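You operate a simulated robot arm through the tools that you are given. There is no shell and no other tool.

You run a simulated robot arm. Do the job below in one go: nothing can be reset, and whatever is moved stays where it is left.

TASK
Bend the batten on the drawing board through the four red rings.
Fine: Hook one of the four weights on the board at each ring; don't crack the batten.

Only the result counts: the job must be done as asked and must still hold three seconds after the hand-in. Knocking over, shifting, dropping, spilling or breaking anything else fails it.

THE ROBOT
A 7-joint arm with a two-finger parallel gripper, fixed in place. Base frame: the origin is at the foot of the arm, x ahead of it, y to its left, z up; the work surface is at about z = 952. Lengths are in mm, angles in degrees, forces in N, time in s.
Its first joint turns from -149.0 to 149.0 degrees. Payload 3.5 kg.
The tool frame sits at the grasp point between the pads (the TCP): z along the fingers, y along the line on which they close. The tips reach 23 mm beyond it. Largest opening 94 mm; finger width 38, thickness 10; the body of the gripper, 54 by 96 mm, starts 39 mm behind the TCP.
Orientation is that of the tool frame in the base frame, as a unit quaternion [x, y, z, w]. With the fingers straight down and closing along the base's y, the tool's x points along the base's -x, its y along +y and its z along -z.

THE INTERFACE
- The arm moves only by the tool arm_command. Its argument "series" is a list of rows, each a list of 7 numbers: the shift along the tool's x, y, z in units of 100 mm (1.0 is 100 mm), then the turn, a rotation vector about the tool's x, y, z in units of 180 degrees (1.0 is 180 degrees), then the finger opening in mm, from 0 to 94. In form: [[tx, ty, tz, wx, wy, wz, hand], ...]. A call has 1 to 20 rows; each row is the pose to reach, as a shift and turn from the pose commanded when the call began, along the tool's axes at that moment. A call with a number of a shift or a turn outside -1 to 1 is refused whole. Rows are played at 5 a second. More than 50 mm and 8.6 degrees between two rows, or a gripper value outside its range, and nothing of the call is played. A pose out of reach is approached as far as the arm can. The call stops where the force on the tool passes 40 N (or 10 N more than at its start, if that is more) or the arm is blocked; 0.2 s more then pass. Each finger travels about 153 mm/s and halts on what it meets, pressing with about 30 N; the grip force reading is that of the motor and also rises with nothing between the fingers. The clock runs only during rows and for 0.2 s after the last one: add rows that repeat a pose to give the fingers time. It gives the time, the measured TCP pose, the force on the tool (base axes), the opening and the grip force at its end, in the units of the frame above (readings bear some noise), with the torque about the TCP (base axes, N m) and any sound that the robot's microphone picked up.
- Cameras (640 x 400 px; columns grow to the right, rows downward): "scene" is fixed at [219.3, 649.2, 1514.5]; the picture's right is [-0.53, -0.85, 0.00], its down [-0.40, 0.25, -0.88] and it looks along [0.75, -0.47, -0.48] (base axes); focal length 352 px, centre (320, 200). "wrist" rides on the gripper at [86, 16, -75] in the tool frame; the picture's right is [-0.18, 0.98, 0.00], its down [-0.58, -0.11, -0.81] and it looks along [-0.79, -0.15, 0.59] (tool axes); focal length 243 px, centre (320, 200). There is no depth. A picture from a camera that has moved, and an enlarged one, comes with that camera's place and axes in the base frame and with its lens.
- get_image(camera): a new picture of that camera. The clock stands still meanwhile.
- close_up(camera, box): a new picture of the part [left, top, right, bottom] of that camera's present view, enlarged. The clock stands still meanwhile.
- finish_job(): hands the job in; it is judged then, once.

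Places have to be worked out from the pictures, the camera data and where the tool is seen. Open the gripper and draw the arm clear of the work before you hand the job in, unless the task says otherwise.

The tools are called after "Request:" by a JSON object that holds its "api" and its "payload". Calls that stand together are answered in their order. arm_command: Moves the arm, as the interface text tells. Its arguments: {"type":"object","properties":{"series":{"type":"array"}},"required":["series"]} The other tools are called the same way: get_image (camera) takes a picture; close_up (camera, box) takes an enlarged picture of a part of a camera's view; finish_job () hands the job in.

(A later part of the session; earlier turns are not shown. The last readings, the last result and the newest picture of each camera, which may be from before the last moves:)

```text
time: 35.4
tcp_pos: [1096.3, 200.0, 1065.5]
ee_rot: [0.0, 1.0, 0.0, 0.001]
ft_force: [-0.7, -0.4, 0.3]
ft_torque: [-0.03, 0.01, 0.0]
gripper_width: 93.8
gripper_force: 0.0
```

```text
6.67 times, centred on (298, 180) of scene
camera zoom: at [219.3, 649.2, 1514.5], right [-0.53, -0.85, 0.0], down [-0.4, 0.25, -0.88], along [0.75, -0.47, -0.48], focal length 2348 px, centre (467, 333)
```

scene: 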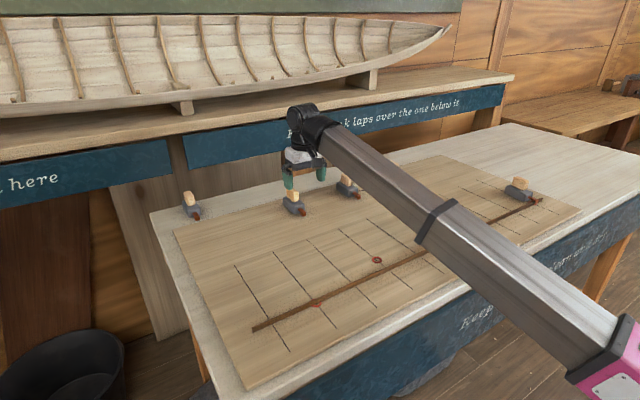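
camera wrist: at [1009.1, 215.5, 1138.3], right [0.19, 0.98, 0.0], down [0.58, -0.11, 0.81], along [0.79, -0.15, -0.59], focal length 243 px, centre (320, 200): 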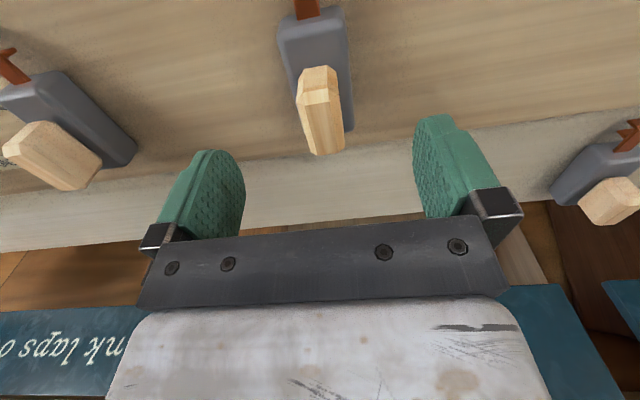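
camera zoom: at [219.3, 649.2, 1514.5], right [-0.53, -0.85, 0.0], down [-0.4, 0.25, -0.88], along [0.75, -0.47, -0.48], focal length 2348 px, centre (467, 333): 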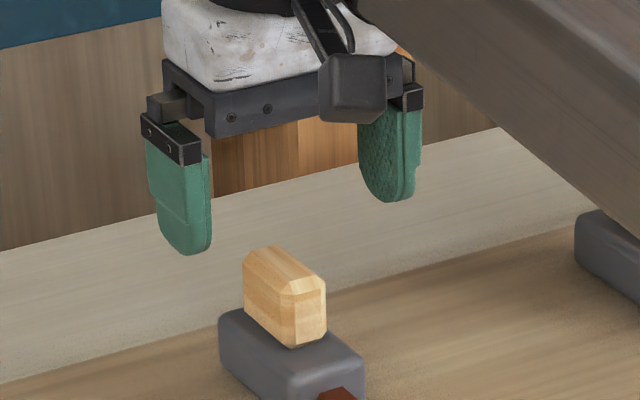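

It is aligned the same way as the first one was. I lower 51 mm and grip.

Request:
{"api": "arm_command", "payload": {"series": [[0, 0, 0.15, 0, 0, 0, 94], [0, 0, 0.3, 0, 0, 0, 94], [0, 0, 0.42, 0, 0, 0, 94], [0, 0, 0.505, 0, 0, 0, 94], [0, 0, 0.505, 0, 0, 0, 94], [0, 0, 0.505, 0, 0, 0, 60], [0, 0, 0.505, 0, 0, 0, 40], [0, 0, 0.505, 0, 0, 0, 20], [0, 0, 0.505, 0, 0, 0, 0], [0, 0, 0.505, 0, 0, 0, 0], [0, 0, 0.505, 0, 0, 0, 0]]}}

Request:
{"api": "close_up", "payload": {"camera": "scene", "box": [250, 165, 346, 225]}}

```text
time: 37.8
tcp_pos: [1097.9, 199.5, 1012.5]
ee_rot: [0.001, 1.0, 0.0, 0.002]
ft_force: [1.4, 2.0, 0.9]
ft_torque: [0.03, -0.01, 0.09]
gripper_width: 23.7
gripper_force: 30.1
```

```text
6.67 times, centred on (298, 195) of scene
camera zoom: at [219.3, 649.2, 1514.5], right [-0.53, -0.85, 0.0], down [-0.4, 0.25, -0.88], along [0.75, -0.47, -0.48], focal length 2348 px, centre (467, 233)
```

zoom: 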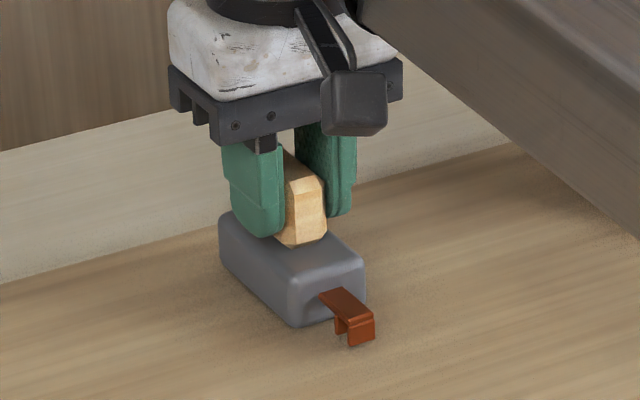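

Gripped. I lift 40 mm and carry it toward ring 1 in a low path.

Request:
{"api": "arm_command", "payload": {"series": [[0, 0, -0.03, 0, 0, 0, 0], [0, 0, -0.1, 0, 0, 0, 0], [0, 0, -0.25, 0, 0, 0, 0], [0, 0, -0.4, 0, 0, 0, 0], [0.2, 0.1, -0.4, 0, 0, 0, 0], [0.45, 0.2, -0.4, 0, 0, 0, 0], [0.7, 0.3, -0.4, 0, 0, 0, 0], [0.9, 0.4, -0.4, 0, 0, 0, 0], [1.0, 0.45, -0.4, 0, 0, 0, 0]]}}

Request:
{"api": "arm_command", "payload": {"series": [[0.2, 0.1, 0, 0, 0, 0, 0], [0.45, 0.25, 0, 0, 0, 0, 0], [0.7, 0.4, 0, 0, 0, 0, 0], [0.9, 0.5, 0, 0, 0, 0, 0], [1.0, 0.55, 0, 0, 0, 0, 0]]}}

Request:
{"api": "arm_command", "payload": {"series": [[0.2, 0.1, 0, 0, 0, 0, 0], [0.4, 0.25, 0, 0, 0, 0, 0], [0.55, 0.4, 0, 0, 0, 0, 0], [0.6, 0.5, 0, 0, 0, 0, 0], [0.6, 0.57, 0, 0, 0, 0, 0], [0.6, 0.57, 0, 0, 0, 0, 0]]}}

Request:
{"api": "get_image", "payload": {"camera": "wrist"}}

Request:
{"api": "close_up", "payload": {"camera": "scene", "box": [220, 210, 380, 360]}}

```text
time: 39.8
tcp_pos: [996.4, 245.2, 1051.7]
ee_rot: [0.002, 1.0, -0.001, 0.002]
ft_force: [-0.1, -0.2, -7.1]
ft_torque: [0.01, 0.01, 0.01]
gripper_width: 24.1
gripper_force: 29.7
```

```text
time: 41.0
tcp_pos: [897.5, 299.0, 1050.6]
ee_rot: [0.001, 1.0, 0.0, 0.002]
ft_force: [0.7, -0.3, -7.9]
ft_torque: [-0.01, 0.03, 0.0]
gripper_width: 23.8
gripper_force: 30.2
```

```text
time: 42.4
tcp_pos: [837.9, 358.6, 1051.5]
ee_rot: [0.001, 1.0, 0.0, 0.002]
ft_force: [0.4, -0.4, -7.4]
ft_torque: [-0.02, 0.01, 0.03]
gripper_width: 23.8
gripper_force: 29.3
```

```text
taken
camera wrist: at [749.2, 373.8, 1125.4], right [0.19, 0.98, 0.0], down [0.58, -0.11, 0.81], along [0.79, -0.15, -0.59], focal length 243 px, centre (320, 200)
```

wrist: 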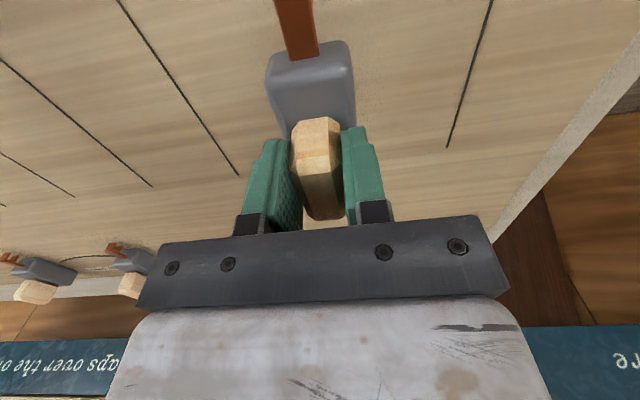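

```text
2.67 times, centred on (300, 285) of scene
camera zoom: at [219.3, 649.2, 1514.5], right [-0.53, -0.85, 0.0], down [-0.4, 0.25, -0.88], along [0.75, -0.47, -0.48], focal length 939 px, centre (373, -27)
```

zoom: 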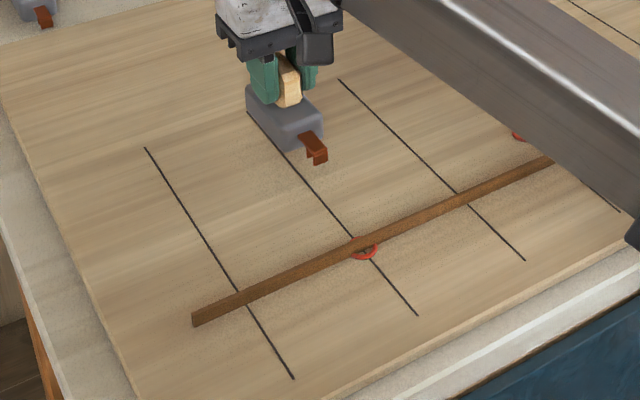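

The batten already lies close to ring 1. I zoom there to measure.

Request:
{"api": "close_up", "payload": {"camera": "scene", "box": [284, 280, 348, 320]}}

Request:
{"api": "close_up", "payload": {"camera": "scene", "box": [284, 240, 348, 280]}}

```text
10.00 times, centred on (316, 300) of scene
camera zoom: at [219.3, 649.2, 1514.5], right [-0.53, -0.85, 0.0], down [-0.4, 0.25, -0.88], along [0.75, -0.47, -0.48], focal length 3522 px, centre (360, -800)
```

zoom: 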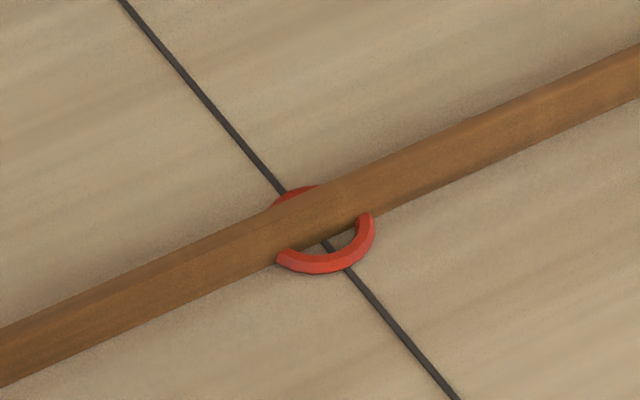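

```text
10.00 times, centred on (316, 260) of scene
camera zoom: at [219.3, 649.2, 1514.5], right [-0.53, -0.85, 0.0], down [-0.4, 0.25, -0.88], along [0.75, -0.47, -0.48], focal length 3522 px, centre (360, -400)
```

zoom: 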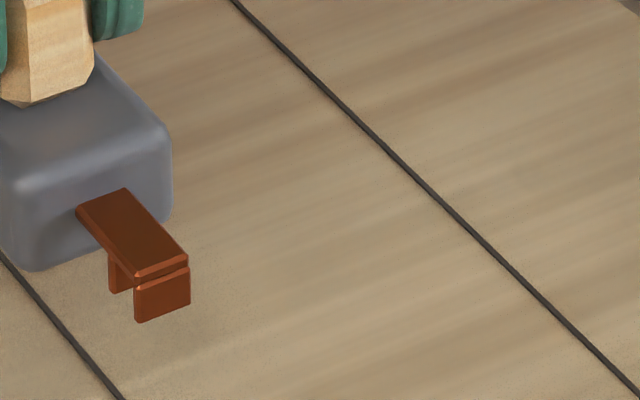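

The batten runs through ring 1 within about a millimetre already. I bring the weight over it with a +7° yaw, staying just above the batten's top.

Request:
{"api": "arm_command", "payload": {"series": [[0.15, 0.01, 0, 0, 0, -0.01, 0], [0.3, 0.02, 0.03, 0, 0, -0.02, 0], [0.45, 0.03, 0.08, 0, 0, -0.03, 0], [0.6, 0.04, 0.14, 0, 0, -0.039, 0], [0.72, 0.055, 0.2, 0, 0, -0.039, 0], [0.72, 0.055, 0.23, 0, 0, -0.039, 0], [0.72, 0.055, 0.23, 0, 0, -0.039, 0]]}}

Request:
{"api": "close_up", "payload": {"camera": "scene", "box": [284, 275, 348, 315]}}

```text
time: 44.0
tcp_pos: [764.5, 363.6, 1028.9]
ee_rot: [-0.06, 0.998, -0.001, 0.002]
ft_force: [0.3, -0.2, -7.2]
ft_torque: [-0.01, -0.01, 0.01]
gripper_width: 24.0
gripper_force: 30.1
```

```text
10.00 times, centred on (316, 295) of scene
camera zoom: at [219.3, 649.2, 1514.5], right [-0.53, -0.85, 0.0], down [-0.4, 0.25, -0.88], along [0.75, -0.47, -0.48], focal length 3522 px, centre (360, -750)
```

zoom: 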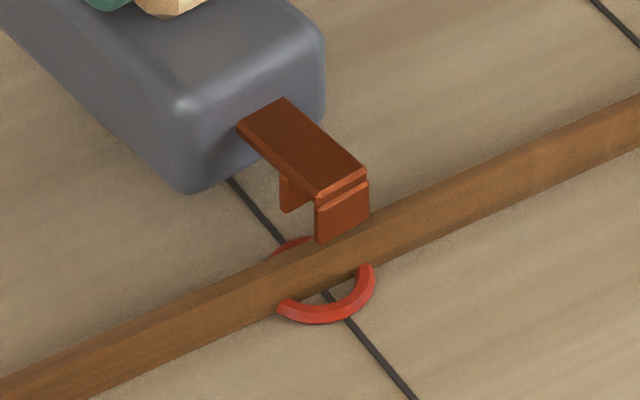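

The slot is centred over the batten, 2–3 mm to the right of the ring. I shift 2 mm left and lower the hook over the batten.

Request:
{"api": "arm_command", "payload": {"series": [[0, 0.02, 0, 0, 0, 0, 0], [0, 0.02, 0.04, 0, 0, 0, 0], [0, 0.02, 0.08, 0, 0, 0, 0], [0, 0.02, 0.12, 0, 0, 0, 0], [0, 0.02, 0.14, 0, 0, 0, 0], [0, 0.02, 0.15, 0, 0, 0, 0], [0, 0.02, 0.15, 0, 0, 0, 0]]}}

Request:
{"api": "close_up", "payload": {"camera": "scene", "box": [284, 275, 348, 315]}}

```text
time: 45.6
tcp_pos: [765.9, 363.5, 1014.0]
ee_rot: [-0.06, 0.998, -0.001, 0.003]
ft_force: [0.2, 0.2, -7.6]
ft_torque: [-0.02, 0.03, 0.02]
gripper_width: 24.1
gripper_force: 29.8
```

```text
10.00 times, centred on (316, 295) of scene
camera zoom: at [219.3, 649.2, 1514.5], right [-0.53, -0.85, 0.0], down [-0.4, 0.25, -0.88], along [0.75, -0.47, -0.48], focal length 3522 px, centre (360, -750)
```

zoom: 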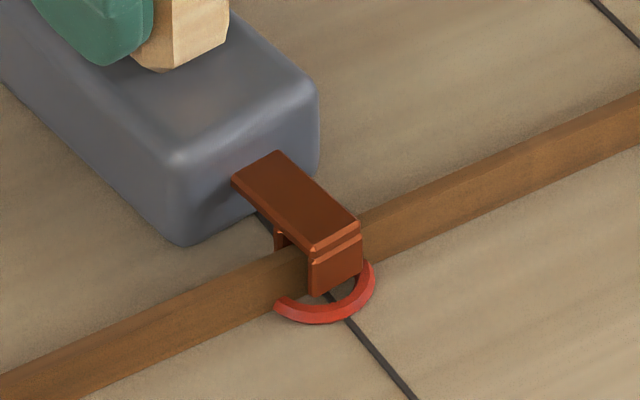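

The hook is over the batten. I set the weight down fully in small steps.

Request:
{"api": "arm_command", "payload": {"series": [[0, 0, 0.005, 0, 0, 0, 0], [0, 0, 0.01, 0, 0, 0, 0], [0, 0, 0.01, 0, 0, 0, 0]]}}

```text
time: 46.4
tcp_pos: [765.5, 366.0, 1012.5]
ee_rot: [-0.061, 0.998, 0.0, 0.002]
ft_force: [-1.9, 1.3, 0.6]
ft_torque: [0.23, 0.06, 0.05]
gripper_width: 23.9
gripper_force: 29.8
```

The load is off the gripper, so the weight stands. I open, rise, and back out.

Request:
{"api": "arm_command", "payload": {"series": [[0, 0, 0, 0, 0, 0, 26], [0, 0, 0, 0, 0, 0, 30], [0, 0, 0, 0, 0, 0, 45], [0, 0, 0, 0, 0, 0, 70], [0, 0, -0.1, 0, 0, 0, 80], [0, 0, -0.3, 0, 0, 0, 80], [0, 0, -0.5, 0, 0, 0, 80], [-0.2, 0, -0.65, 0, 0, 0, 80], [-0.4, 0, -0.75, 0, 0, 0, 80], [-0.4, 0, -0.75, 0, 0, 0, 80]]}}

Request:
{"api": "get_image", "payload": {"camera": "scene"}}

Request:
{"api": "close_up", "payload": {"camera": "scene", "box": [268, 265, 348, 315]}}

```text
time: 48.6
tcp_pos: [803.7, 369.5, 1087.8]
ee_rot: [-0.06, 0.998, -0.001, 0.002]
ft_force: [0.1, -1.1, -0.3]
ft_torque: [0.02, -0.02, 0.0]
gripper_width: 79.7
gripper_force: 0.1
```

```text
taken
```

scene: 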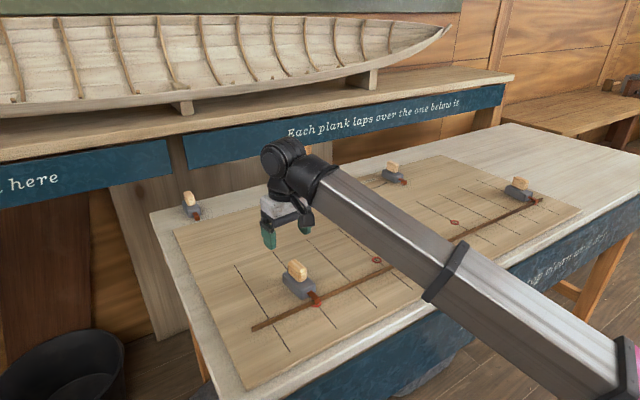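

```text
8.00 times, centred on (308, 290) of scene
camera zoom: at [219.3, 649.2, 1514.5], right [-0.53, -0.85, 0.0], down [-0.4, 0.25, -0.88], along [0.75, -0.47, -0.48], focal length 2817 px, centre (416, -520)
```

zoom: 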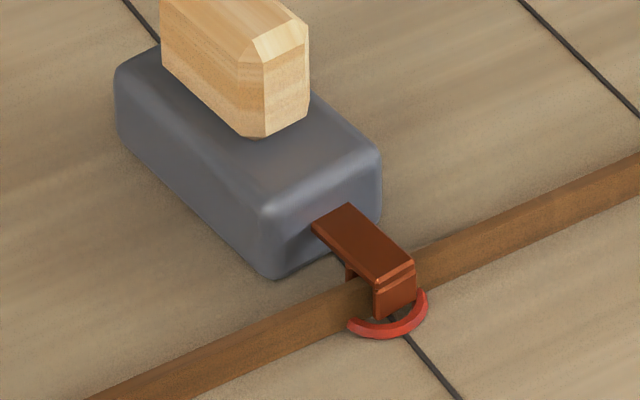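

Weight 1 holds. Next is the weight at about (1100, -8), destined for ring 2; I head there, squaring the hand.

Request:
{"api": "arm_command", "payload": {"series": [[-0.25, -0.13, 0, 0, 0, 0.01, 80], [-0.5, -0.26, 0, 0, 0, 0.02, 80], [-0.75, -0.4, 0, 0, 0, 0.03, 80], [-0.94, -0.52, 0, 0, 0, 0.039, 94], [-0.94, -0.52, 0, 0, 0, 0.039, 94]]}}

Request:
{"api": "arm_command", "payload": {"series": [[-0.25, -0.3, 0, 0, 0, 0, 94], [-0.5, -0.6, 0, 0, 0, 0, 94], [-0.75, -0.9, 0, 0, 0, 0, 94], [-0.8, -1.0, 0, 0, 0, 0, 94]]}}

Request:
{"api": "arm_command", "payload": {"series": [[-0.1, -0.35, 0, 0, 0, 0, 94], [-0.2, -0.7, 0, 0, 0, 0, 94], [-0.25, -1.0, 0, 0, 0, 0, 94]]}}

Request:
{"api": "arm_command", "payload": {"series": [[0, -0.35, 0, 0, 0, 0, 94], [0, -0.7, 0, 0, 0, 0, 94], [0, -1.0, 0, 0, 0, 0, 94]]}}

Request:
{"api": "get_image", "payload": {"camera": "wrist"}}

Request:
{"api": "get_image", "payload": {"camera": "scene"}}

```text
time: 49.8
tcp_pos: [902.1, 326.6, 1089.9]
ee_rot: [0.001, 1.0, 0.0, 0.002]
ft_force: [0.2, -0.9, 0.4]
ft_torque: [0.03, 0.03, 0.01]
gripper_width: 94.1
gripper_force: 0.2
```

```text
time: 50.8
tcp_pos: [984.2, 227.3, 1090.4]
ee_rot: [0.001, 1.0, 0.001, 0.002]
ft_force: [-0.5, 0.7, 0.6]
ft_torque: [0.0, 0.01, -0.02]
gripper_width: 94.0
gripper_force: 0.0
```

```text
time: 51.6
tcp_pos: [1008.5, 126.7, 1091.0]
ee_rot: [-0.001, 1.0, 0.001, 0.001]
ft_force: [-0.4, 0.3, -0.2]
ft_torque: [0.01, 0.02, 0.01]
gripper_width: 94.0
gripper_force: 0.1
```

```text
time: 52.4
tcp_pos: [1007.1, 30.1, 1087.4]
ee_rot: [0.0, 1.0, 0.001, 0.002]
ft_force: [0.2, -0.2, 0.7]
ft_torque: [-0.01, -0.02, -0.01]
gripper_width: 94.1
gripper_force: 0.1
```

```text
taken
camera wrist: at [920.4, 45.9, 1162.2], right [0.19, 0.98, 0.0], down [0.58, -0.11, 0.81], along [0.79, -0.15, -0.59], focal length 243 px, centre (320, 200)
```

wrist: 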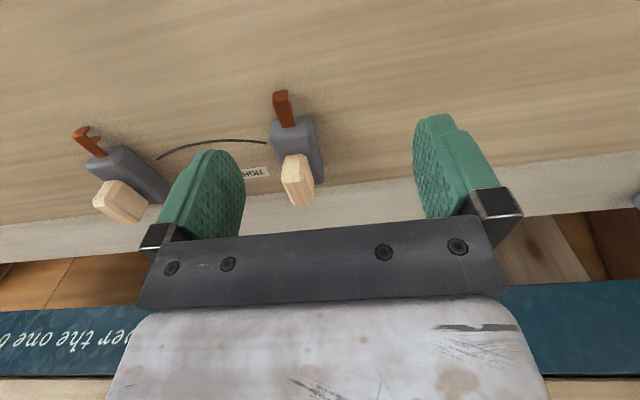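

```text
taken
```

scene: 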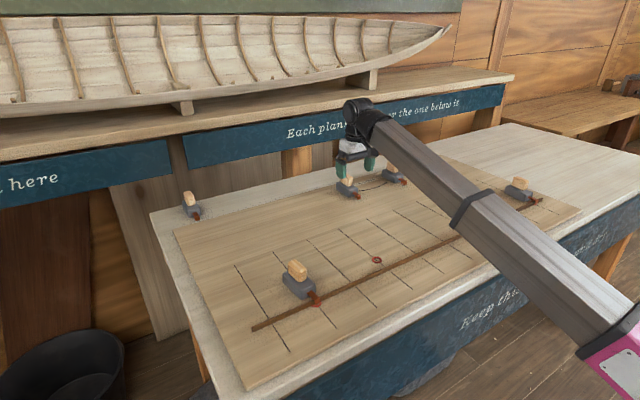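

This weight is square too, at about (1094, -10). I move over it.

Request:
{"api": "arm_command", "payload": {"series": [[-0.25, -0.12, 0.05, 0, 0, 0, 94], [-0.5, -0.25, 0.1, 0, 0, 0, 94], [-0.7, -0.35, 0.2, 0, 0, 0, 94], [-0.86, -0.4, 0.25, 0, 0, 0, 94], [-0.86, -0.4, 0.25, 0, 0, 0, 94], [-0.86, -0.4, 0.25, 0, 0, 0, 94]]}}

Request:
{"api": "get_image", "payload": {"camera": "wrist"}}

```text
time: 53.8
tcp_pos: [1095.7, -10.2, 1064.9]
ee_rot: [0.0, 1.0, 0.0, 0.002]
ft_force: [-0.1, -0.6, 0.3]
ft_torque: [0.0, 0.0, 0.04]
gripper_width: 94.0
gripper_force: 0.1
```

```text
taken
camera wrist: at [1007.3, 6.9, 1138.4], right [0.19, 0.98, 0.0], down [0.58, -0.11, 0.81], along [0.79, -0.15, -0.59], focal length 243 px, centre (320, 200)
```

wrist: 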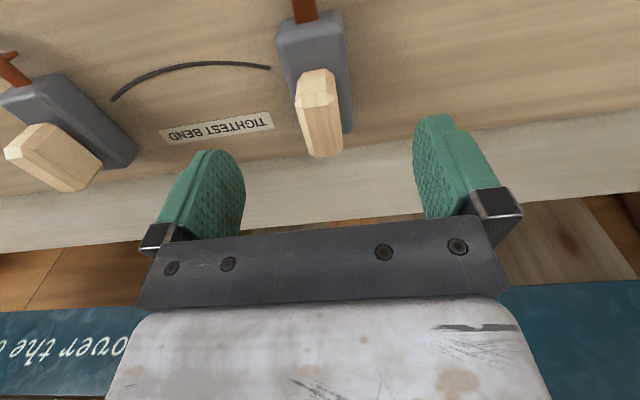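

Aligned. I lower 52 mm and grip.

Request:
{"api": "arm_command", "payload": {"series": [[0, 0, 0.15, 0, 0, 0, 94], [0, 0, 0.3, 0, 0, 0, 94], [0, 0, 0.42, 0, 0, 0, 94], [0, 0, 0.515, 0, 0, 0, 94], [0, 0, 0.515, 0, 0, 0, 94], [0, 0, 0.515, 0, 0, 0, 60], [0, 0, 0.515, 0, 0, 0, 40], [0, 0, 0.515, 0, 0, 0, 20], [0, 0, 0.515, 0, 0, 0, 0], [0, 0, 0.515, 0, 0, 0, 0], [0, 0, 0.515, 0, 0, 0, 0]]}}

Request:
{"api": "close_up", "payload": {"camera": "scene", "box": [300, 150, 396, 210]}}

```text
time: 56.2
tcp_pos: [1095.5, -10.0, 1013.7]
ee_rot: [0.0, 1.0, 0.0, 0.002]
ft_force: [-0.2, -2.2, -0.4]
ft_torque: [0.0, -0.04, -0.07]
gripper_width: 23.9
gripper_force: 30.0
```

```text
6.67 times, centred on (348, 180) of scene
camera zoom: at [219.3, 649.2, 1514.5], right [-0.53, -0.85, 0.0], down [-0.4, 0.25, -0.88], along [0.75, -0.47, -0.48], focal length 2348 px, centre (133, 333)
```

zoom: 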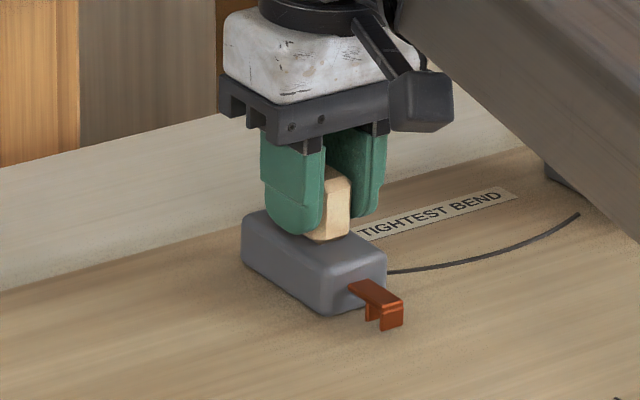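

Gripped. I lift it and carry it low toward ring 2, slowly near the end in case the forearm interferes.

Request:
{"api": "arm_command", "payload": {"series": [[0, 0, -0.03, 0, 0, 0, 0], [0, 0, -0.1, 0, 0, 0, 0], [0, 0, -0.25, 0, 0, 0, 0], [0, 0, -0.35, 0, 0, 0, 0], [0.2, 0.1, -0.35, 0, 0, 0, 0], [0.45, 0.2, -0.35, 0, 0, 0, 0], [0.7, 0.3, -0.35, 0, 0, 0, 0], [0.9, 0.4, -0.35, 0, 0, 0, 0], [1.0, 0.45, -0.35, 0, 0, 0, 0]]}}

Request:
{"api": "arm_command", "payload": {"series": [[0.2, 0.1, 0, 0, 0, 0, 0], [0.45, 0.25, 0, 0, 0, 0, 0], [0.7, 0.4, 0, 0, 0, 0, 0], [0.9, 0.5, 0, 0, 0, 0, 0], [1.0, 0.55, 0, 0, 0, 0, 0]]}}

Request:
{"api": "arm_command", "payload": {"series": [[0.15, 0.1, 0, 0, 0, -0.008, 0], [0.3, 0.25, 0, 0, 0, -0.016, 0], [0.45, 0.4, 0, 0, 0, -0.025, 0], [0.6, 0.5, 0, 0, 0, -0.035, 0], [0.7, 0.65, 0, 0, 0, -0.0444, 0], [0.7, 0.65, 0, 0, 0, -0.0444, 0]]}}

Request:
{"api": "get_image", "payload": {"camera": "wrist"}}

Request:
{"api": "get_image", "payload": {"camera": "scene"}}

```text
time: 58.2
tcp_pos: [993.9, 35.4, 1047.3]
ee_rot: [0.001, 1.0, 0.0, 0.001]
ft_force: [-0.5, -0.7, -8.5]
ft_torque: [-0.02, 0.0, 0.0]
gripper_width: 23.7
gripper_force: 29.6
```

```text
time: 59.4
tcp_pos: [895.0, 89.0, 1046.3]
ee_rot: [0.001, 1.0, -0.001, 0.002]
ft_force: [0.2, 0.2, -8.6]
ft_torque: [-0.02, 0.04, 0.04]
gripper_width: 23.8
gripper_force: 29.8
```

```text
time: 60.8
tcp_pos: [826.9, 155.1, 1044.7]
ee_rot: [-0.069, 0.998, 0.0, 0.002]
ft_force: [0.6, 0.5, -7.0]
ft_torque: [0.01, 0.03, 0.0]
gripper_width: 24.1
gripper_force: 30.1
```

```text
taken
camera wrist: at [737.6, 158.6, 1118.8], right [0.05, 1.0, 0.0], down [0.59, -0.03, 0.81], along [0.81, -0.04, -0.59], focal length 243 px, centre (320, 200)
```

wrist: 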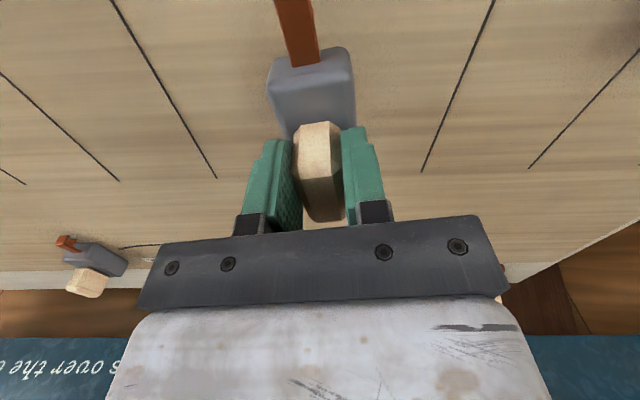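

```text
taken
```

scene: 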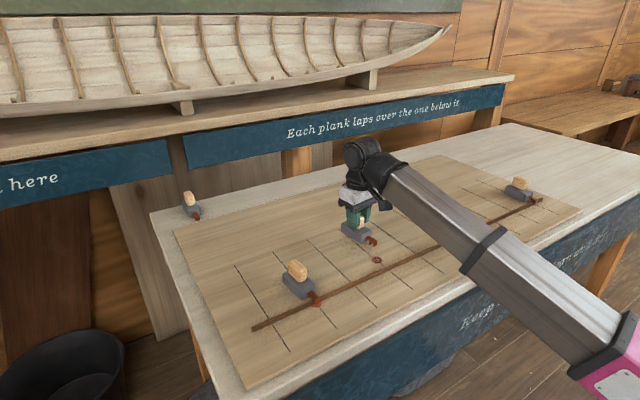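

I go on to just above the batten at ring 2's line and zoom in.

Request:
{"api": "arm_command", "payload": {"series": [[0.15, 0.02, 0, 0, 0, 0, 0], [0.3, 0.04, 0.03, 0, 0, 0, 0], [0.45, 0.06, 0.07, 0, 0, 0, 0], [0.55, 0.08, 0.12, 0, 0, 0, 0], [0.64, 0.09, 0.165, 0, 0, 0, 0], [0.64, 0.09, 0.165, 0, 0, 0, 0], [0.64, 0.09, 0.165, 0, 0, 0, 0]]}}

Request:
{"api": "close_up", "payload": {"camera": "scene", "box": [344, 240, 424, 290]}}

```text
time: 62.4
tcp_pos: [758.9, 153.8, 1030.2]
ee_rot: [-0.068, 0.998, -0.001, 0.002]
ft_force: [-0.4, 0.5, -7.0]
ft_torque: [0.01, 0.04, 0.03]
gripper_width: 23.9
gripper_force: 30.0
```

```text
8.00 times, centred on (384, 265) of scene
camera zoom: at [219.3, 649.2, 1514.5], right [-0.53, -0.85, 0.0], down [-0.4, 0.25, -0.88], along [0.75, -0.47, -0.48], focal length 2817 px, centre (-192, -320)
```

zoom: 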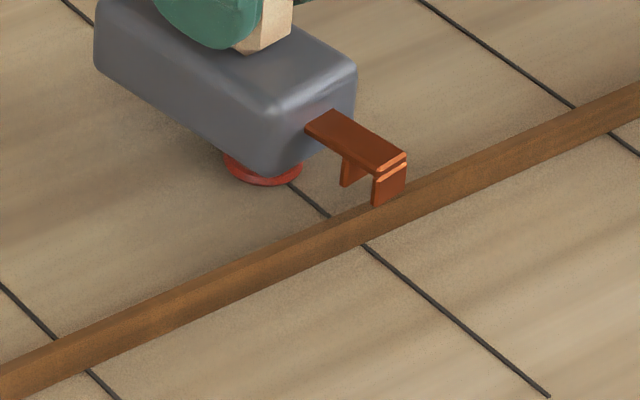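

The slot sits about 1 mm too far toward -x and 2 mm to the right. I correct that and lower over the batten.

Request:
{"api": "arm_command", "payload": {"series": [[-0.015, 0.018, 0, 0, 0, 0, 0], [-0.015, 0.018, 0.04, 0, 0, 0, 0], [-0.015, 0.018, 0.08, 0, 0, 0, 0], [-0.015, 0.018, 0.11, 0, 0, 0, 0], [-0.015, 0.018, 0.135, 0, 0, 0, 0], [-0.015, 0.018, 0.135, 0, 0, 0, 0]]}}

Request:
{"api": "close_up", "payload": {"camera": "scene", "box": [344, 240, 424, 290]}}

```text
time: 63.8
tcp_pos: [762.0, 154.9, 1017.3]
ee_rot: [-0.069, 0.998, -0.002, 0.002]
ft_force: [0.4, 0.3, -8.3]
ft_torque: [0.02, 0.04, 0.0]
gripper_width: 23.8
gripper_force: 29.9
```

```text
8.00 times, centred on (384, 265) of scene
camera zoom: at [219.3, 649.2, 1514.5], right [-0.53, -0.85, 0.0], down [-0.4, 0.25, -0.88], along [0.75, -0.47, -0.48], focal length 2817 px, centre (-192, -320)
```

zoom: 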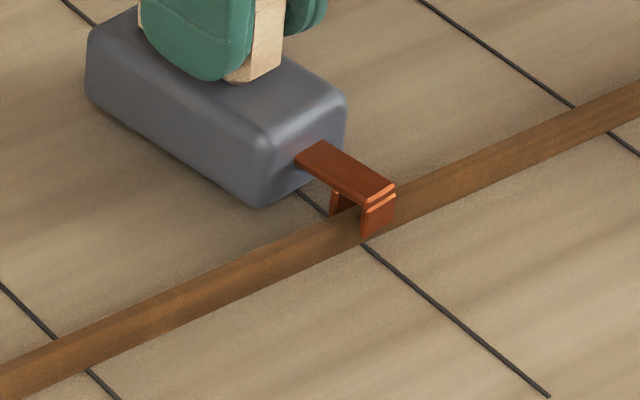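

Straddled. I lower 2 mm more and start drawing the batten toward ring 2, halfway first, watching the force.

Request:
{"api": "arm_command", "payload": {"series": [[0, 0, 0.02, 0, 0, 0, 0], [-0.04, -0.005, 0.025, 0, 0, 0, 0], [-0.08, -0.011, 0.025, 0, 0, 0, 0], [-0.12, -0.016, 0.025, 0, 0, 0, 0], [-0.16, -0.021, 0.025, 0, 0, 0, 0], [-0.2, -0.026, 0.025, 0, 0, 0, 0], [-0.24, -0.032, 0.025, 0, 0, 0, 0], [-0.24, -0.032, 0.025, 0, 0, 0, 0], [-0.24, -0.032, 0.025, 0, 0, 0, 0]]}}

Request:
{"api": "get_image", "payload": {"camera": "scene"}}

Request:
{"api": "close_up", "payload": {"camera": "scene", "box": [344, 230, 424, 280]}}

Request:
{"api": "close_up", "payload": {"camera": "scene", "box": [284, 275, 348, 315]}}

Request:
{"api": "close_up", "payload": {"camera": "scene", "box": [500, 175, 564, 215]}}

```text
time: 65.8
tcp_pos: [785.5, 155.9, 1014.5]
ee_rot: [-0.069, 0.998, -0.001, 0.003]
ft_force: [0.5, -0.1, -7.4]
ft_torque: [0.0, 0.05, -0.01]
gripper_width: 23.9
gripper_force: 30.0
```

```text
taken
```

scene: 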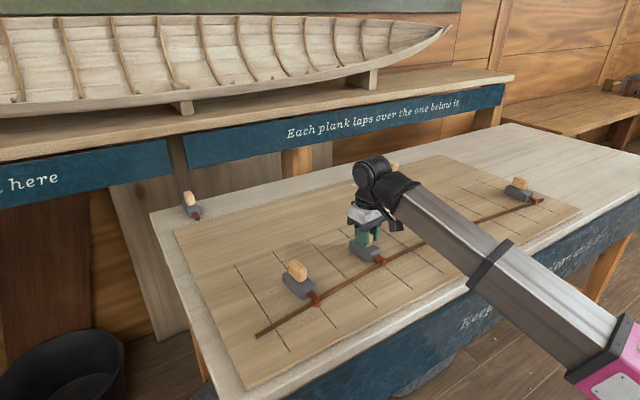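

```text
8.00 times, centred on (384, 255) of scene
camera zoom: at [219.3, 649.2, 1514.5], right [-0.53, -0.85, 0.0], down [-0.4, 0.25, -0.88], along [0.75, -0.47, -0.48], focal length 2817 px, centre (-192, -240)
```

zoom: 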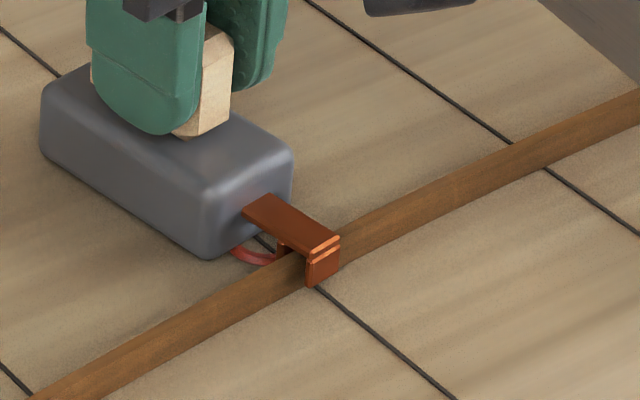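

```text
10.00 times, centred on (316, 295) of scene
camera zoom: at [219.3, 649.2, 1514.5], right [-0.53, -0.85, 0.0], down [-0.4, 0.25, -0.88], along [0.75, -0.47, -0.48], focal length 3522 px, centre (360, -750)
```

zoom: 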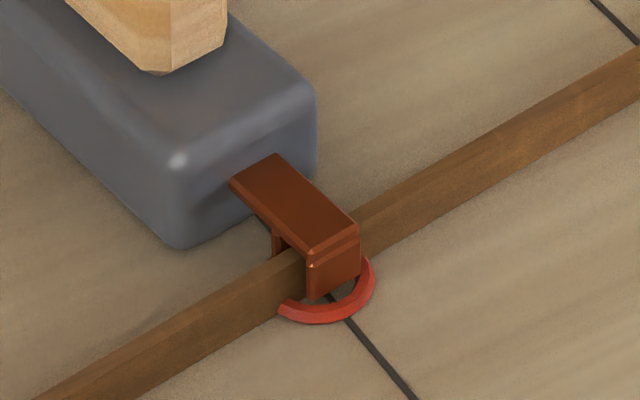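

```text
10.00 times, centred on (532, 195) of scene
camera zoom: at [219.3, 649.2, 1514.5], right [-0.53, -0.85, 0.0], down [-0.4, 0.25, -0.88], along [0.75, -0.47, -0.48], focal length 3522 px, centre (-1800, 250)
```

zoom: 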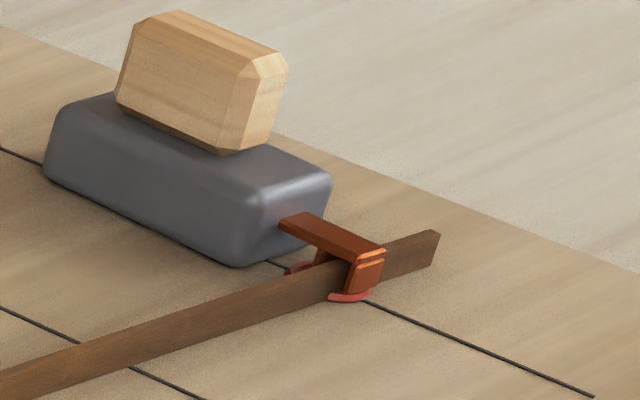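

Hardly any force, and the end weights hold. I draw the second half to ring 2.

Request:
{"api": "arm_command", "payload": {"series": [[-0.04, -0.005, 0, 0, 0, 0, 0], [-0.08, -0.01, 0, 0, 0, 0, 0], [-0.12, -0.015, 0, 0, 0, 0, 0], [-0.16, -0.02, 0, 0, 0, 0, 0], [-0.2, -0.026, 0, 0, 0, 0, 0], [-0.24, -0.031, 0, 0, 0, 0, 0], [-0.24, -0.031, 0, 0, 0, 0, 0], [-0.24, -0.031, 0, 0, 0, 0, 0]]}}

Request:
{"api": "close_up", "payload": {"camera": "scene", "box": [344, 240, 408, 280]}}

```text
time: 67.6
tcp_pos: [809.5, 156.7, 1013.0]
ee_rot: [-0.069, 0.998, -0.001, 0.002]
ft_force: [-0.2, -0.4, -7.1]
ft_torque: [-0.03, 0.04, 0.02]
gripper_width: 24.0
gripper_force: 29.9
```

```text
10.00 times, centred on (376, 260) of scene
camera zoom: at [219.3, 649.2, 1514.5], right [-0.53, -0.85, 0.0], down [-0.4, 0.25, -0.88], along [0.75, -0.47, -0.48], focal length 3522 px, centre (-240, -400)
```

zoom: 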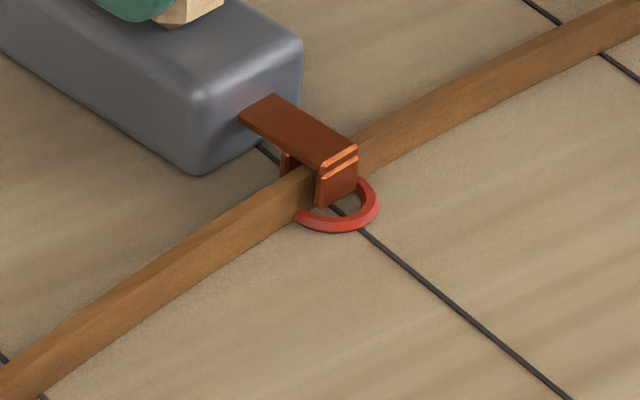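

The batten stands about 3 mm past ring 2's centre. I let it back 3 mm and set the weight down.

Request:
{"api": "arm_command", "payload": {"series": [[0.015, 0.002, 0, 0, 0, 0, 0], [0.03, 0.004, 0, 0, 0, 0, 0], [0.03, 0.004, 0.005, 0, 0, 0, 0], [0.03, 0.004, 0.01, 0, 0, 0, 0], [0.03, 0.004, 0.015, 0, 0, 0, 0], [0.03, 0.004, 0.015, 0, 0, 0, 0]]}}

Request:
{"api": "close_up", "payload": {"camera": "scene", "box": [344, 240, 408, 280]}}

```text
time: 69.0
tcp_pos: [806.1, 157.3, 1012.4]
ee_rot: [-0.068, 0.998, 0.0, 0.002]
ft_force: [-2.6, -2.4, 2.0]
ft_torque: [0.07, -0.02, -0.03]
gripper_width: 24.1
gripper_force: 30.1
```

```text
10.00 times, centred on (376, 260) of scene
camera zoom: at [219.3, 649.2, 1514.5], right [-0.53, -0.85, 0.0], down [-0.4, 0.25, -0.88], along [0.75, -0.47, -0.48], focal length 3522 px, centre (-240, -400)
```

zoom: 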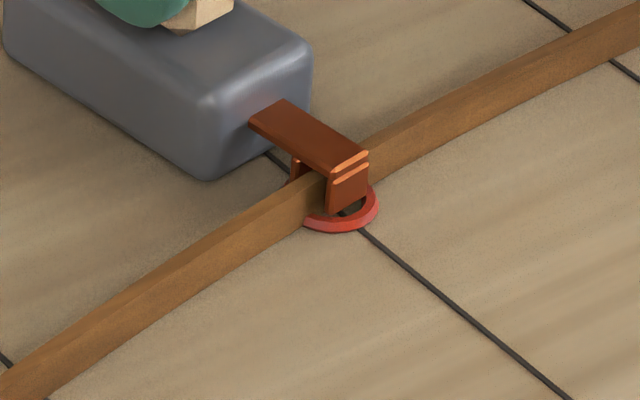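

It is now about 1.5 mm past the centre. I correct that last bit with a tiny lift, then set down again.

Request:
{"api": "arm_command", "payload": {"series": [[0, 0, -0.01, 0, 0, 0, 0], [0.008, 0.001, -0.01, 0, 0, 0, 0], [0.015, 0.002, -0.01, 0, 0, 0, 0], [0.015, 0.002, -0.005, 0, 0, 0, 0], [0.015, 0.002, 0, 0, 0, 0, 0], [0.015, 0.002, 0, 0, 0, 0, 0]]}}

Request:
{"api": "close_up", "payload": {"camera": "scene", "box": [344, 240, 408, 280]}}

```text
time: 70.4
tcp_pos: [805.2, 156.4, 1013.0]
ee_rot: [-0.069, 0.998, 0.0, 0.002]
ft_force: [-4.5, 0.8, 7.3]
ft_torque: [0.21, 0.02, 0.04]
gripper_width: 23.8
gripper_force: 29.8
```

```text
10.00 times, centred on (376, 260) of scene
camera zoom: at [219.3, 649.2, 1514.5], right [-0.53, -0.85, 0.0], down [-0.4, 0.25, -0.88], along [0.75, -0.47, -0.48], focal length 3522 px, centre (-240, -400)
```

zoom: 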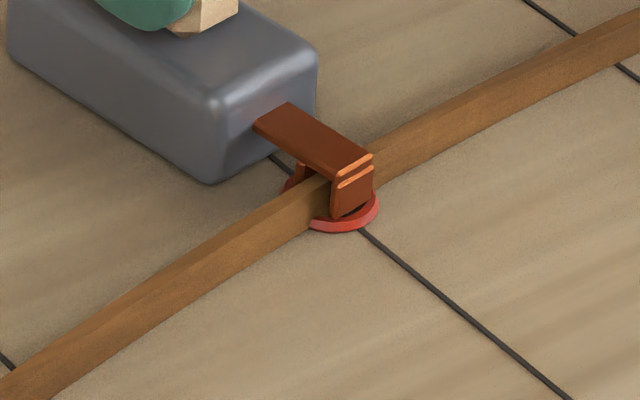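

Now the batten crosses the middle of ring 2. I ease off, open and rise.

Request:
{"api": "arm_command", "payload": {"series": [[0, 0, -0.003, 0, 0, 0, 0], [0, 0, -0.003, 0, 0, 0, 26], [0, 0, -0.003, 0, 0, 0, 30], [0, 0, -0.003, 0, 0, 0, 45], [0, 0, -0.003, 0, 0, 0, 70], [0, 0, -0.1, 0, 0, 0, 80], [0, 0, -0.3, 0, 0, 0, 80], [-0.1, 0, -0.5, 0, 0, 0, 80], [-0.3, 0, -0.65, 0, 0, 0, 80], [-0.5, 0, -0.75, 0, 0, 0, 80], [-0.5, 0, -0.75, 0, 0, 0, 80]]}}

Request:
{"api": "get_image", "payload": {"camera": "scene"}}

Request:
{"api": "close_up", "payload": {"camera": "scene", "box": [344, 240, 408, 280]}}

```text
time: 72.8
tcp_pos: [854.5, 162.4, 1089.8]
ee_rot: [-0.069, 0.998, -0.001, 0.002]
ft_force: [0.4, -0.2, -0.5]
ft_torque: [0.0, 0.01, -0.01]
gripper_width: 79.9
gripper_force: 0.0
```

```text
taken
```

scene: 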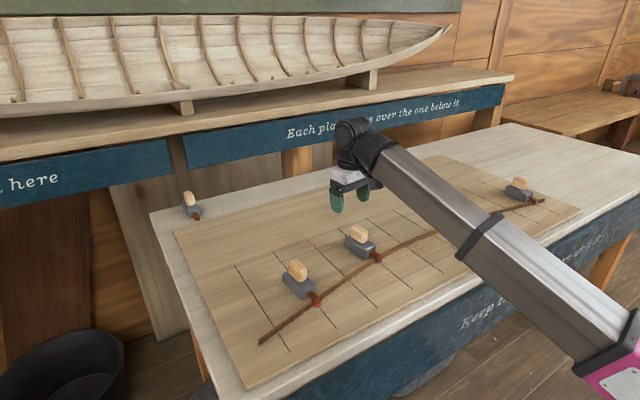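

```text
10.00 times, centred on (376, 260) of scene
camera zoom: at [219.3, 649.2, 1514.5], right [-0.53, -0.85, 0.0], down [-0.4, 0.25, -0.88], along [0.75, -0.47, -0.48], focal length 3522 px, centre (-240, -400)
```

zoom: 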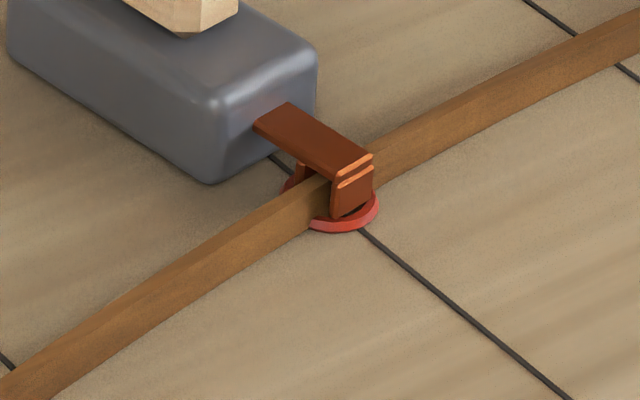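

Weight 2 stays. I go for the last weight, near (1095, -220), squaring the hand on the way.

Request:
{"api": "arm_command", "payload": {"series": [[-0.25, -0.15, 0, 0, 0, 0.012, 80], [-0.5, -0.3, 0, 0, 0, 0.024, 80], [-0.7, -0.45, 0, 0, 0, 0.036, 94], [-0.835, -0.52, 0, 0, 0, 0.0444, 94], [-0.835, -0.52, 0, 0, 0, 0.0444, 94]]}}

Request:
{"api": "arm_command", "payload": {"series": [[-0.2, -0.35, 0, 0, 0, 0, 94], [-0.4, -0.7, 0, 0, 0, 0, 94], [-0.6, -1.0, 0, 0, 0, 0, 94]]}}

Request:
{"api": "arm_command", "payload": {"series": [[0, -0.35, 0, 0, 0, 0, 94], [0, -0.7, 0, 0, 0, 0, 94], [0, -1.0, 0, 0, 0, 0, 94]]}}

Request:
{"api": "arm_command", "payload": {"series": [[0, -0.35, 0, 0, 0, 0, 94], [0, -0.7, 0, 0, 0, 0, 94], [0, -1.0, 0, 0, 0, 0, 94], [0, -1.0, 0, 0, 0, 0, 94]]}}

Request:
{"api": "get_image", "payload": {"camera": "wrist"}}

```text
time: 74.0
tcp_pos: [945.5, 122.8, 1087.3]
ee_rot: [0.001, 1.0, 0.0, 0.002]
ft_force: [0.0, -0.8, 0.2]
ft_torque: [0.02, -0.02, -0.02]
gripper_width: 94.1
gripper_force: 0.0
```

```text
time: 74.8
tcp_pos: [1005.8, 24.7, 1087.5]
ee_rot: [0.0, 1.0, 0.0, 0.002]
ft_force: [0.9, -0.9, -1.1]
ft_torque: [-0.03, 0.01, -0.02]
gripper_width: 93.8
gripper_force: 0.0
```

```text
time: 75.6
tcp_pos: [1004.7, -75.5, 1086.6]
ee_rot: [0.0, 1.0, 0.0, 0.002]
ft_force: [-0.4, 0.0, -0.1]
ft_torque: [-0.04, 0.0, -0.01]
gripper_width: 94.2
gripper_force: 0.1
```

```text
time: 76.6
tcp_pos: [1008.3, -176.3, 1087.6]
ee_rot: [0.0, 1.0, 0.0, 0.002]
ft_force: [-0.7, -0.3, 0.2]
ft_torque: [0.03, 0.02, 0.01]
gripper_width: 94.2
gripper_force: 0.1
```

```text
taken
camera wrist: at [920.2, -160.4, 1160.9], right [0.19, 0.98, 0.0], down [0.58, -0.11, 0.81], along [0.79, -0.15, -0.59], focal length 243 px, centre (320, 200)
```

wrist: 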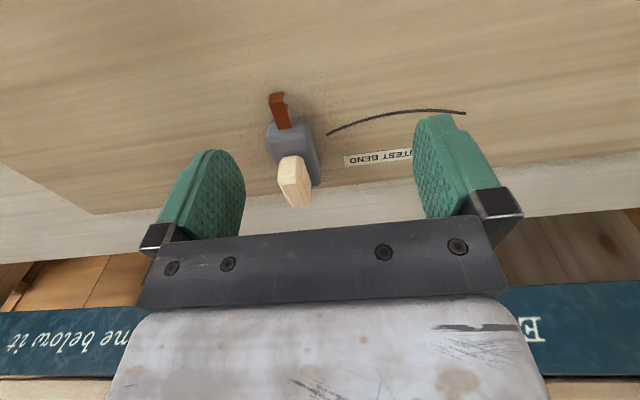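

It stands square at about (1094, -219). I move over it.

Request:
{"api": "arm_command", "payload": {"series": [[-0.25, -0.12, 0.05, 0, 0, 0, 94], [-0.5, -0.25, 0.1, 0, 0, 0, 94], [-0.7, -0.35, 0.2, 0, 0, 0, 94], [-0.87, -0.43, 0.25, 0, 0, 0, 94], [-0.87, -0.43, 0.25, 0, 0, 0, 94], [-0.87, -0.43, 0.25, 0, 0, 0, 94]]}}

Request:
{"api": "get_image", "payload": {"camera": "wrist"}}

```text
time: 78.0
tcp_pos: [1094.4, -217.0, 1063.6]
ee_rot: [0.001, 1.0, 0.0, 0.002]
ft_force: [-0.4, -0.1, 0.6]
ft_torque: [0.01, 0.02, -0.03]
gripper_width: 94.0
gripper_force: 0.1
```

```text
taken
camera wrist: at [1006.2, -201.9, 1137.0], right [0.19, 0.98, 0.0], down [0.58, -0.11, 0.81], along [0.79, -0.15, -0.59], focal length 243 px, centre (320, 200)
```

wrist: 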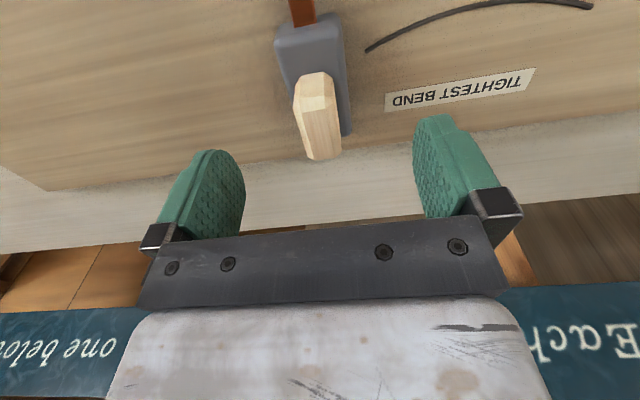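

Aligned within 2 mm. I correct slightly, lower about 50 mm and grip.

Request:
{"api": "arm_command", "payload": {"series": [[-0.01, -0.015, 0.15, 0, 0, 0, 94], [-0.01, -0.015, 0.3, 0, 0, 0, 94], [-0.01, -0.015, 0.42, 0, 0, 0, 94], [-0.01, -0.015, 0.495, 0, 0, 0, 94], [-0.01, -0.015, 0.495, 0, 0, 0, 94], [-0.01, -0.015, 0.495, 0, 0, 0, 60], [-0.01, -0.015, 0.495, 0, 0, 0, 40], [-0.01, -0.015, 0.495, 0, 0, 0, 20], [-0.01, -0.015, 0.495, 0, 0, 0, 0], [-0.01, -0.015, 0.495, 0, 0, 0, 0], [-0.01, -0.015, 0.495, 0, 0, 0, 0]]}}

Request:
{"api": "close_up", "payload": {"camera": "scene", "box": [350, 140, 446, 200]}}

```text
time: 80.4
tcp_pos: [1092.8, -221.2, 1013.4]
ee_rot: [0.001, 1.0, -0.001, 0.002]
ft_force: [0.5, 3.6, 2.1]
ft_torque: [0.07, 0.02, 0.06]
gripper_width: 23.9
gripper_force: 30.0
```

```text
6.67 times, centred on (398, 170) of scene
camera zoom: at [219.3, 649.2, 1514.5], right [-0.53, -0.85, 0.0], down [-0.4, 0.25, -0.88], along [0.75, -0.47, -0.48], focal length 2348 px, centre (-200, 400)
```

zoom: 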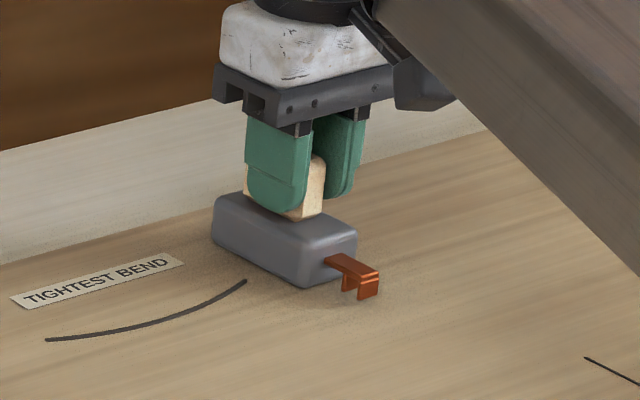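

Gripped. I lift and carry it toward ring 3.

Request:
{"api": "arm_command", "payload": {"series": [[0, 0, -0.03, 0, 0, 0, 0], [0, 0, -0.1, 0, 0, 0, 0], [0, 0, -0.25, 0, 0, 0, 0], [0, 0, -0.35, 0, 0, 0, 0], [0.2, 0.1, -0.35, 0, 0, 0, 0], [0.45, 0.2, -0.35, 0, 0, 0, 0], [0.7, 0.3, -0.35, 0, 0, 0, 0], [0.9, 0.4, -0.35, 0, 0, 0, 0], [1.0, 0.46, -0.35, 0, 0, 0, 0]]}}

Request:
{"api": "arm_command", "payload": {"series": [[0.2, 0, 0, 0, 0, 0.006, 0], [0.45, 0, 0, 0, 0, 0.012, 0], [0.7, 0, 0, 0, 0, 0.02, 0], [0.9, 0, 0, 0, 0, 0.028, 0], [1.0, 0, 0, 0, 0, 0.028, 0], [1.0, 0, 0, 0, 0, 0.028, 0]]}}

Request:
{"api": "get_image", "payload": {"camera": "scene"}}

Request:
{"api": "get_image", "payload": {"camera": "wrist"}}

Request:
{"api": "close_up", "payload": {"camera": "scene", "box": [416, 190, 496, 240]}}

```text
time: 82.4
tcp_pos: [993.1, -174.0, 1049.0]
ee_rot: [0.0, 1.0, 0.0, 0.002]
ft_force: [-0.8, 0.8, -7.6]
ft_torque: [-0.01, 0.09, -0.01]
gripper_width: 23.8
gripper_force: 30.0
```

```text
time: 83.8
tcp_pos: [892.6, -175.5, 1047.2]
ee_rot: [0.045, 0.999, -0.001, 0.002]
ft_force: [-0.4, 1.2, -7.7]
ft_torque: [-0.01, 0.07, -0.01]
gripper_width: 23.9
gripper_force: 30.0
```

```text
taken
```

scene: 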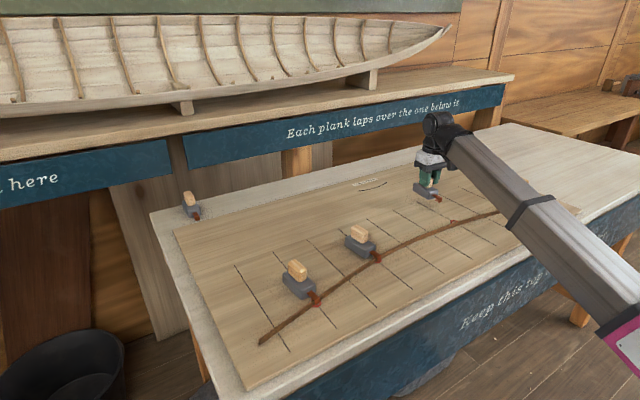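

```text
taken
camera wrist: at [806.8, -152.4, 1121.2], right [0.27, 0.96, 0.0], down [0.57, -0.16, 0.81], along [0.78, -0.22, -0.59], focal length 243 px, centre (320, 200)
```

wrist: 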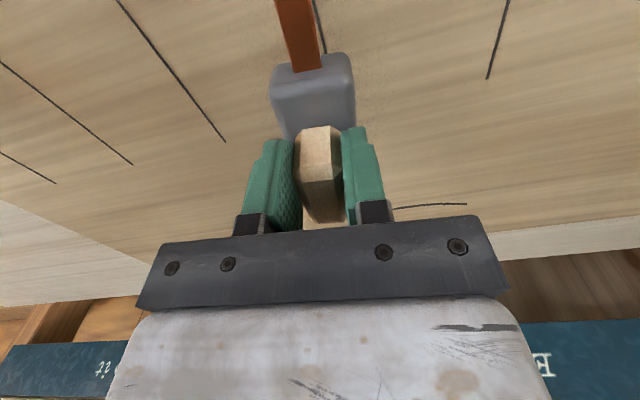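

```text
8.00 times, centred on (456, 215) of scene
camera zoom: at [219.3, 649.2, 1514.5], right [-0.53, -0.85, 0.0], down [-0.4, 0.25, -0.88], along [0.75, -0.47, -0.48], focal length 2817 px, centre (-768, 80)
```

zoom: 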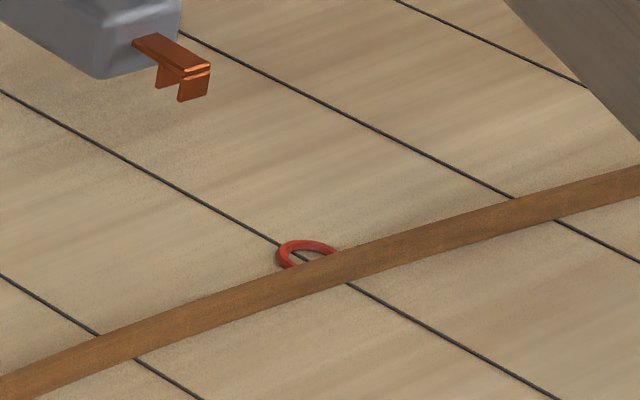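

Ring 3 is near (765, -168) and the batten is now about 14 mm short of it, at x ≈ 751. I bring the hook above the batten there.

Request:
{"api": "arm_command", "payload": {"series": [[0.2, -0.01, 0, 0, 0, 0, 0], [0.4, -0.02, 0.03, 0, 0, 0, 0], [0.6, -0.03, 0.08, 0, 0, 0, 0], [0.75, -0.04, 0.13, 0, 0, 0, 0], [0.852, -0.049, 0.185, 0, 0, 0, 0], [0.852, -0.049, 0.185, 0, 0, 0, 0], [0.852, -0.049, 0.185, 0, 0, 0, 0]]}}

Request:
{"api": "close_up", "payload": {"camera": "scene", "box": [428, 200, 492, 240]}}

```text
time: 85.4
tcp_pos: [806.1, -171.0, 1028.8]
ee_rot: [0.045, 0.999, 0.0, 0.001]
ft_force: [0.3, 0.3, -7.0]
ft_torque: [0.01, 0.06, 0.01]
gripper_width: 23.8
gripper_force: 30.5
```

```text
10.00 times, centred on (460, 220) of scene
camera zoom: at [219.3, 649.2, 1514.5], right [-0.53, -0.85, 0.0], down [-0.4, 0.25, -0.88], along [0.75, -0.47, -0.48], focal length 3522 px, centre (-1080, 0)
```

zoom: 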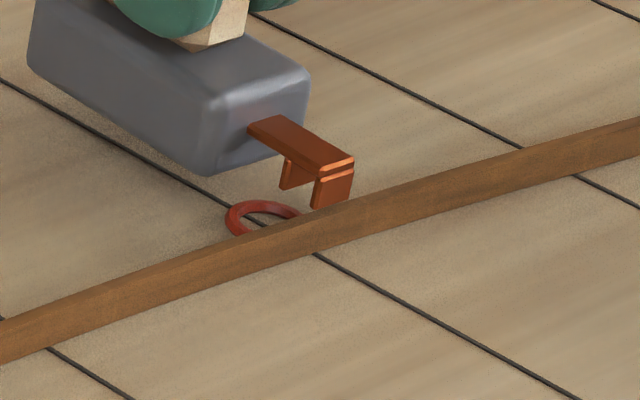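

The hook needs about 2 mm more toward -x and 3 mm to the right. I correct and lower over the batten.

Request:
{"api": "arm_command", "payload": {"series": [[0.017, -0.032, 0, 0, 0, 0, 0], [0.017, -0.032, 0.03, 0, 0, 0, 0], [0.017, -0.032, 0.06, 0, 0, 0, 0], [0.017, -0.032, 0.09, 0, 0, 0, 0], [0.017, -0.032, 0.12, 0, 0, 0, 0], [0.017, -0.032, 0.14, 0, 0, 0, 0], [0.017, -0.032, 0.14, 0, 0, 0, 0]]}}

Request:
{"api": "close_up", "payload": {"camera": "scene", "box": [428, 200, 492, 240]}}

```text
time: 87.0
tcp_pos: [804.3, -175.1, 1015.3]
ee_rot: [0.045, 0.999, 0.0, 0.002]
ft_force: [-0.1, -0.5, -7.8]
ft_torque: [0.01, 0.06, 0.01]
gripper_width: 24.1
gripper_force: 30.1
```

```text
10.00 times, centred on (460, 220) of scene
camera zoom: at [219.3, 649.2, 1514.5], right [-0.53, -0.85, 0.0], down [-0.4, 0.25, -0.88], along [0.75, -0.47, -0.48], focal length 3522 px, centre (-1080, 0)
```

zoom: 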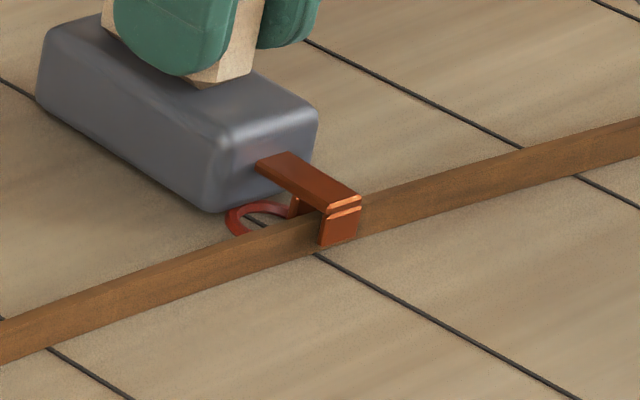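

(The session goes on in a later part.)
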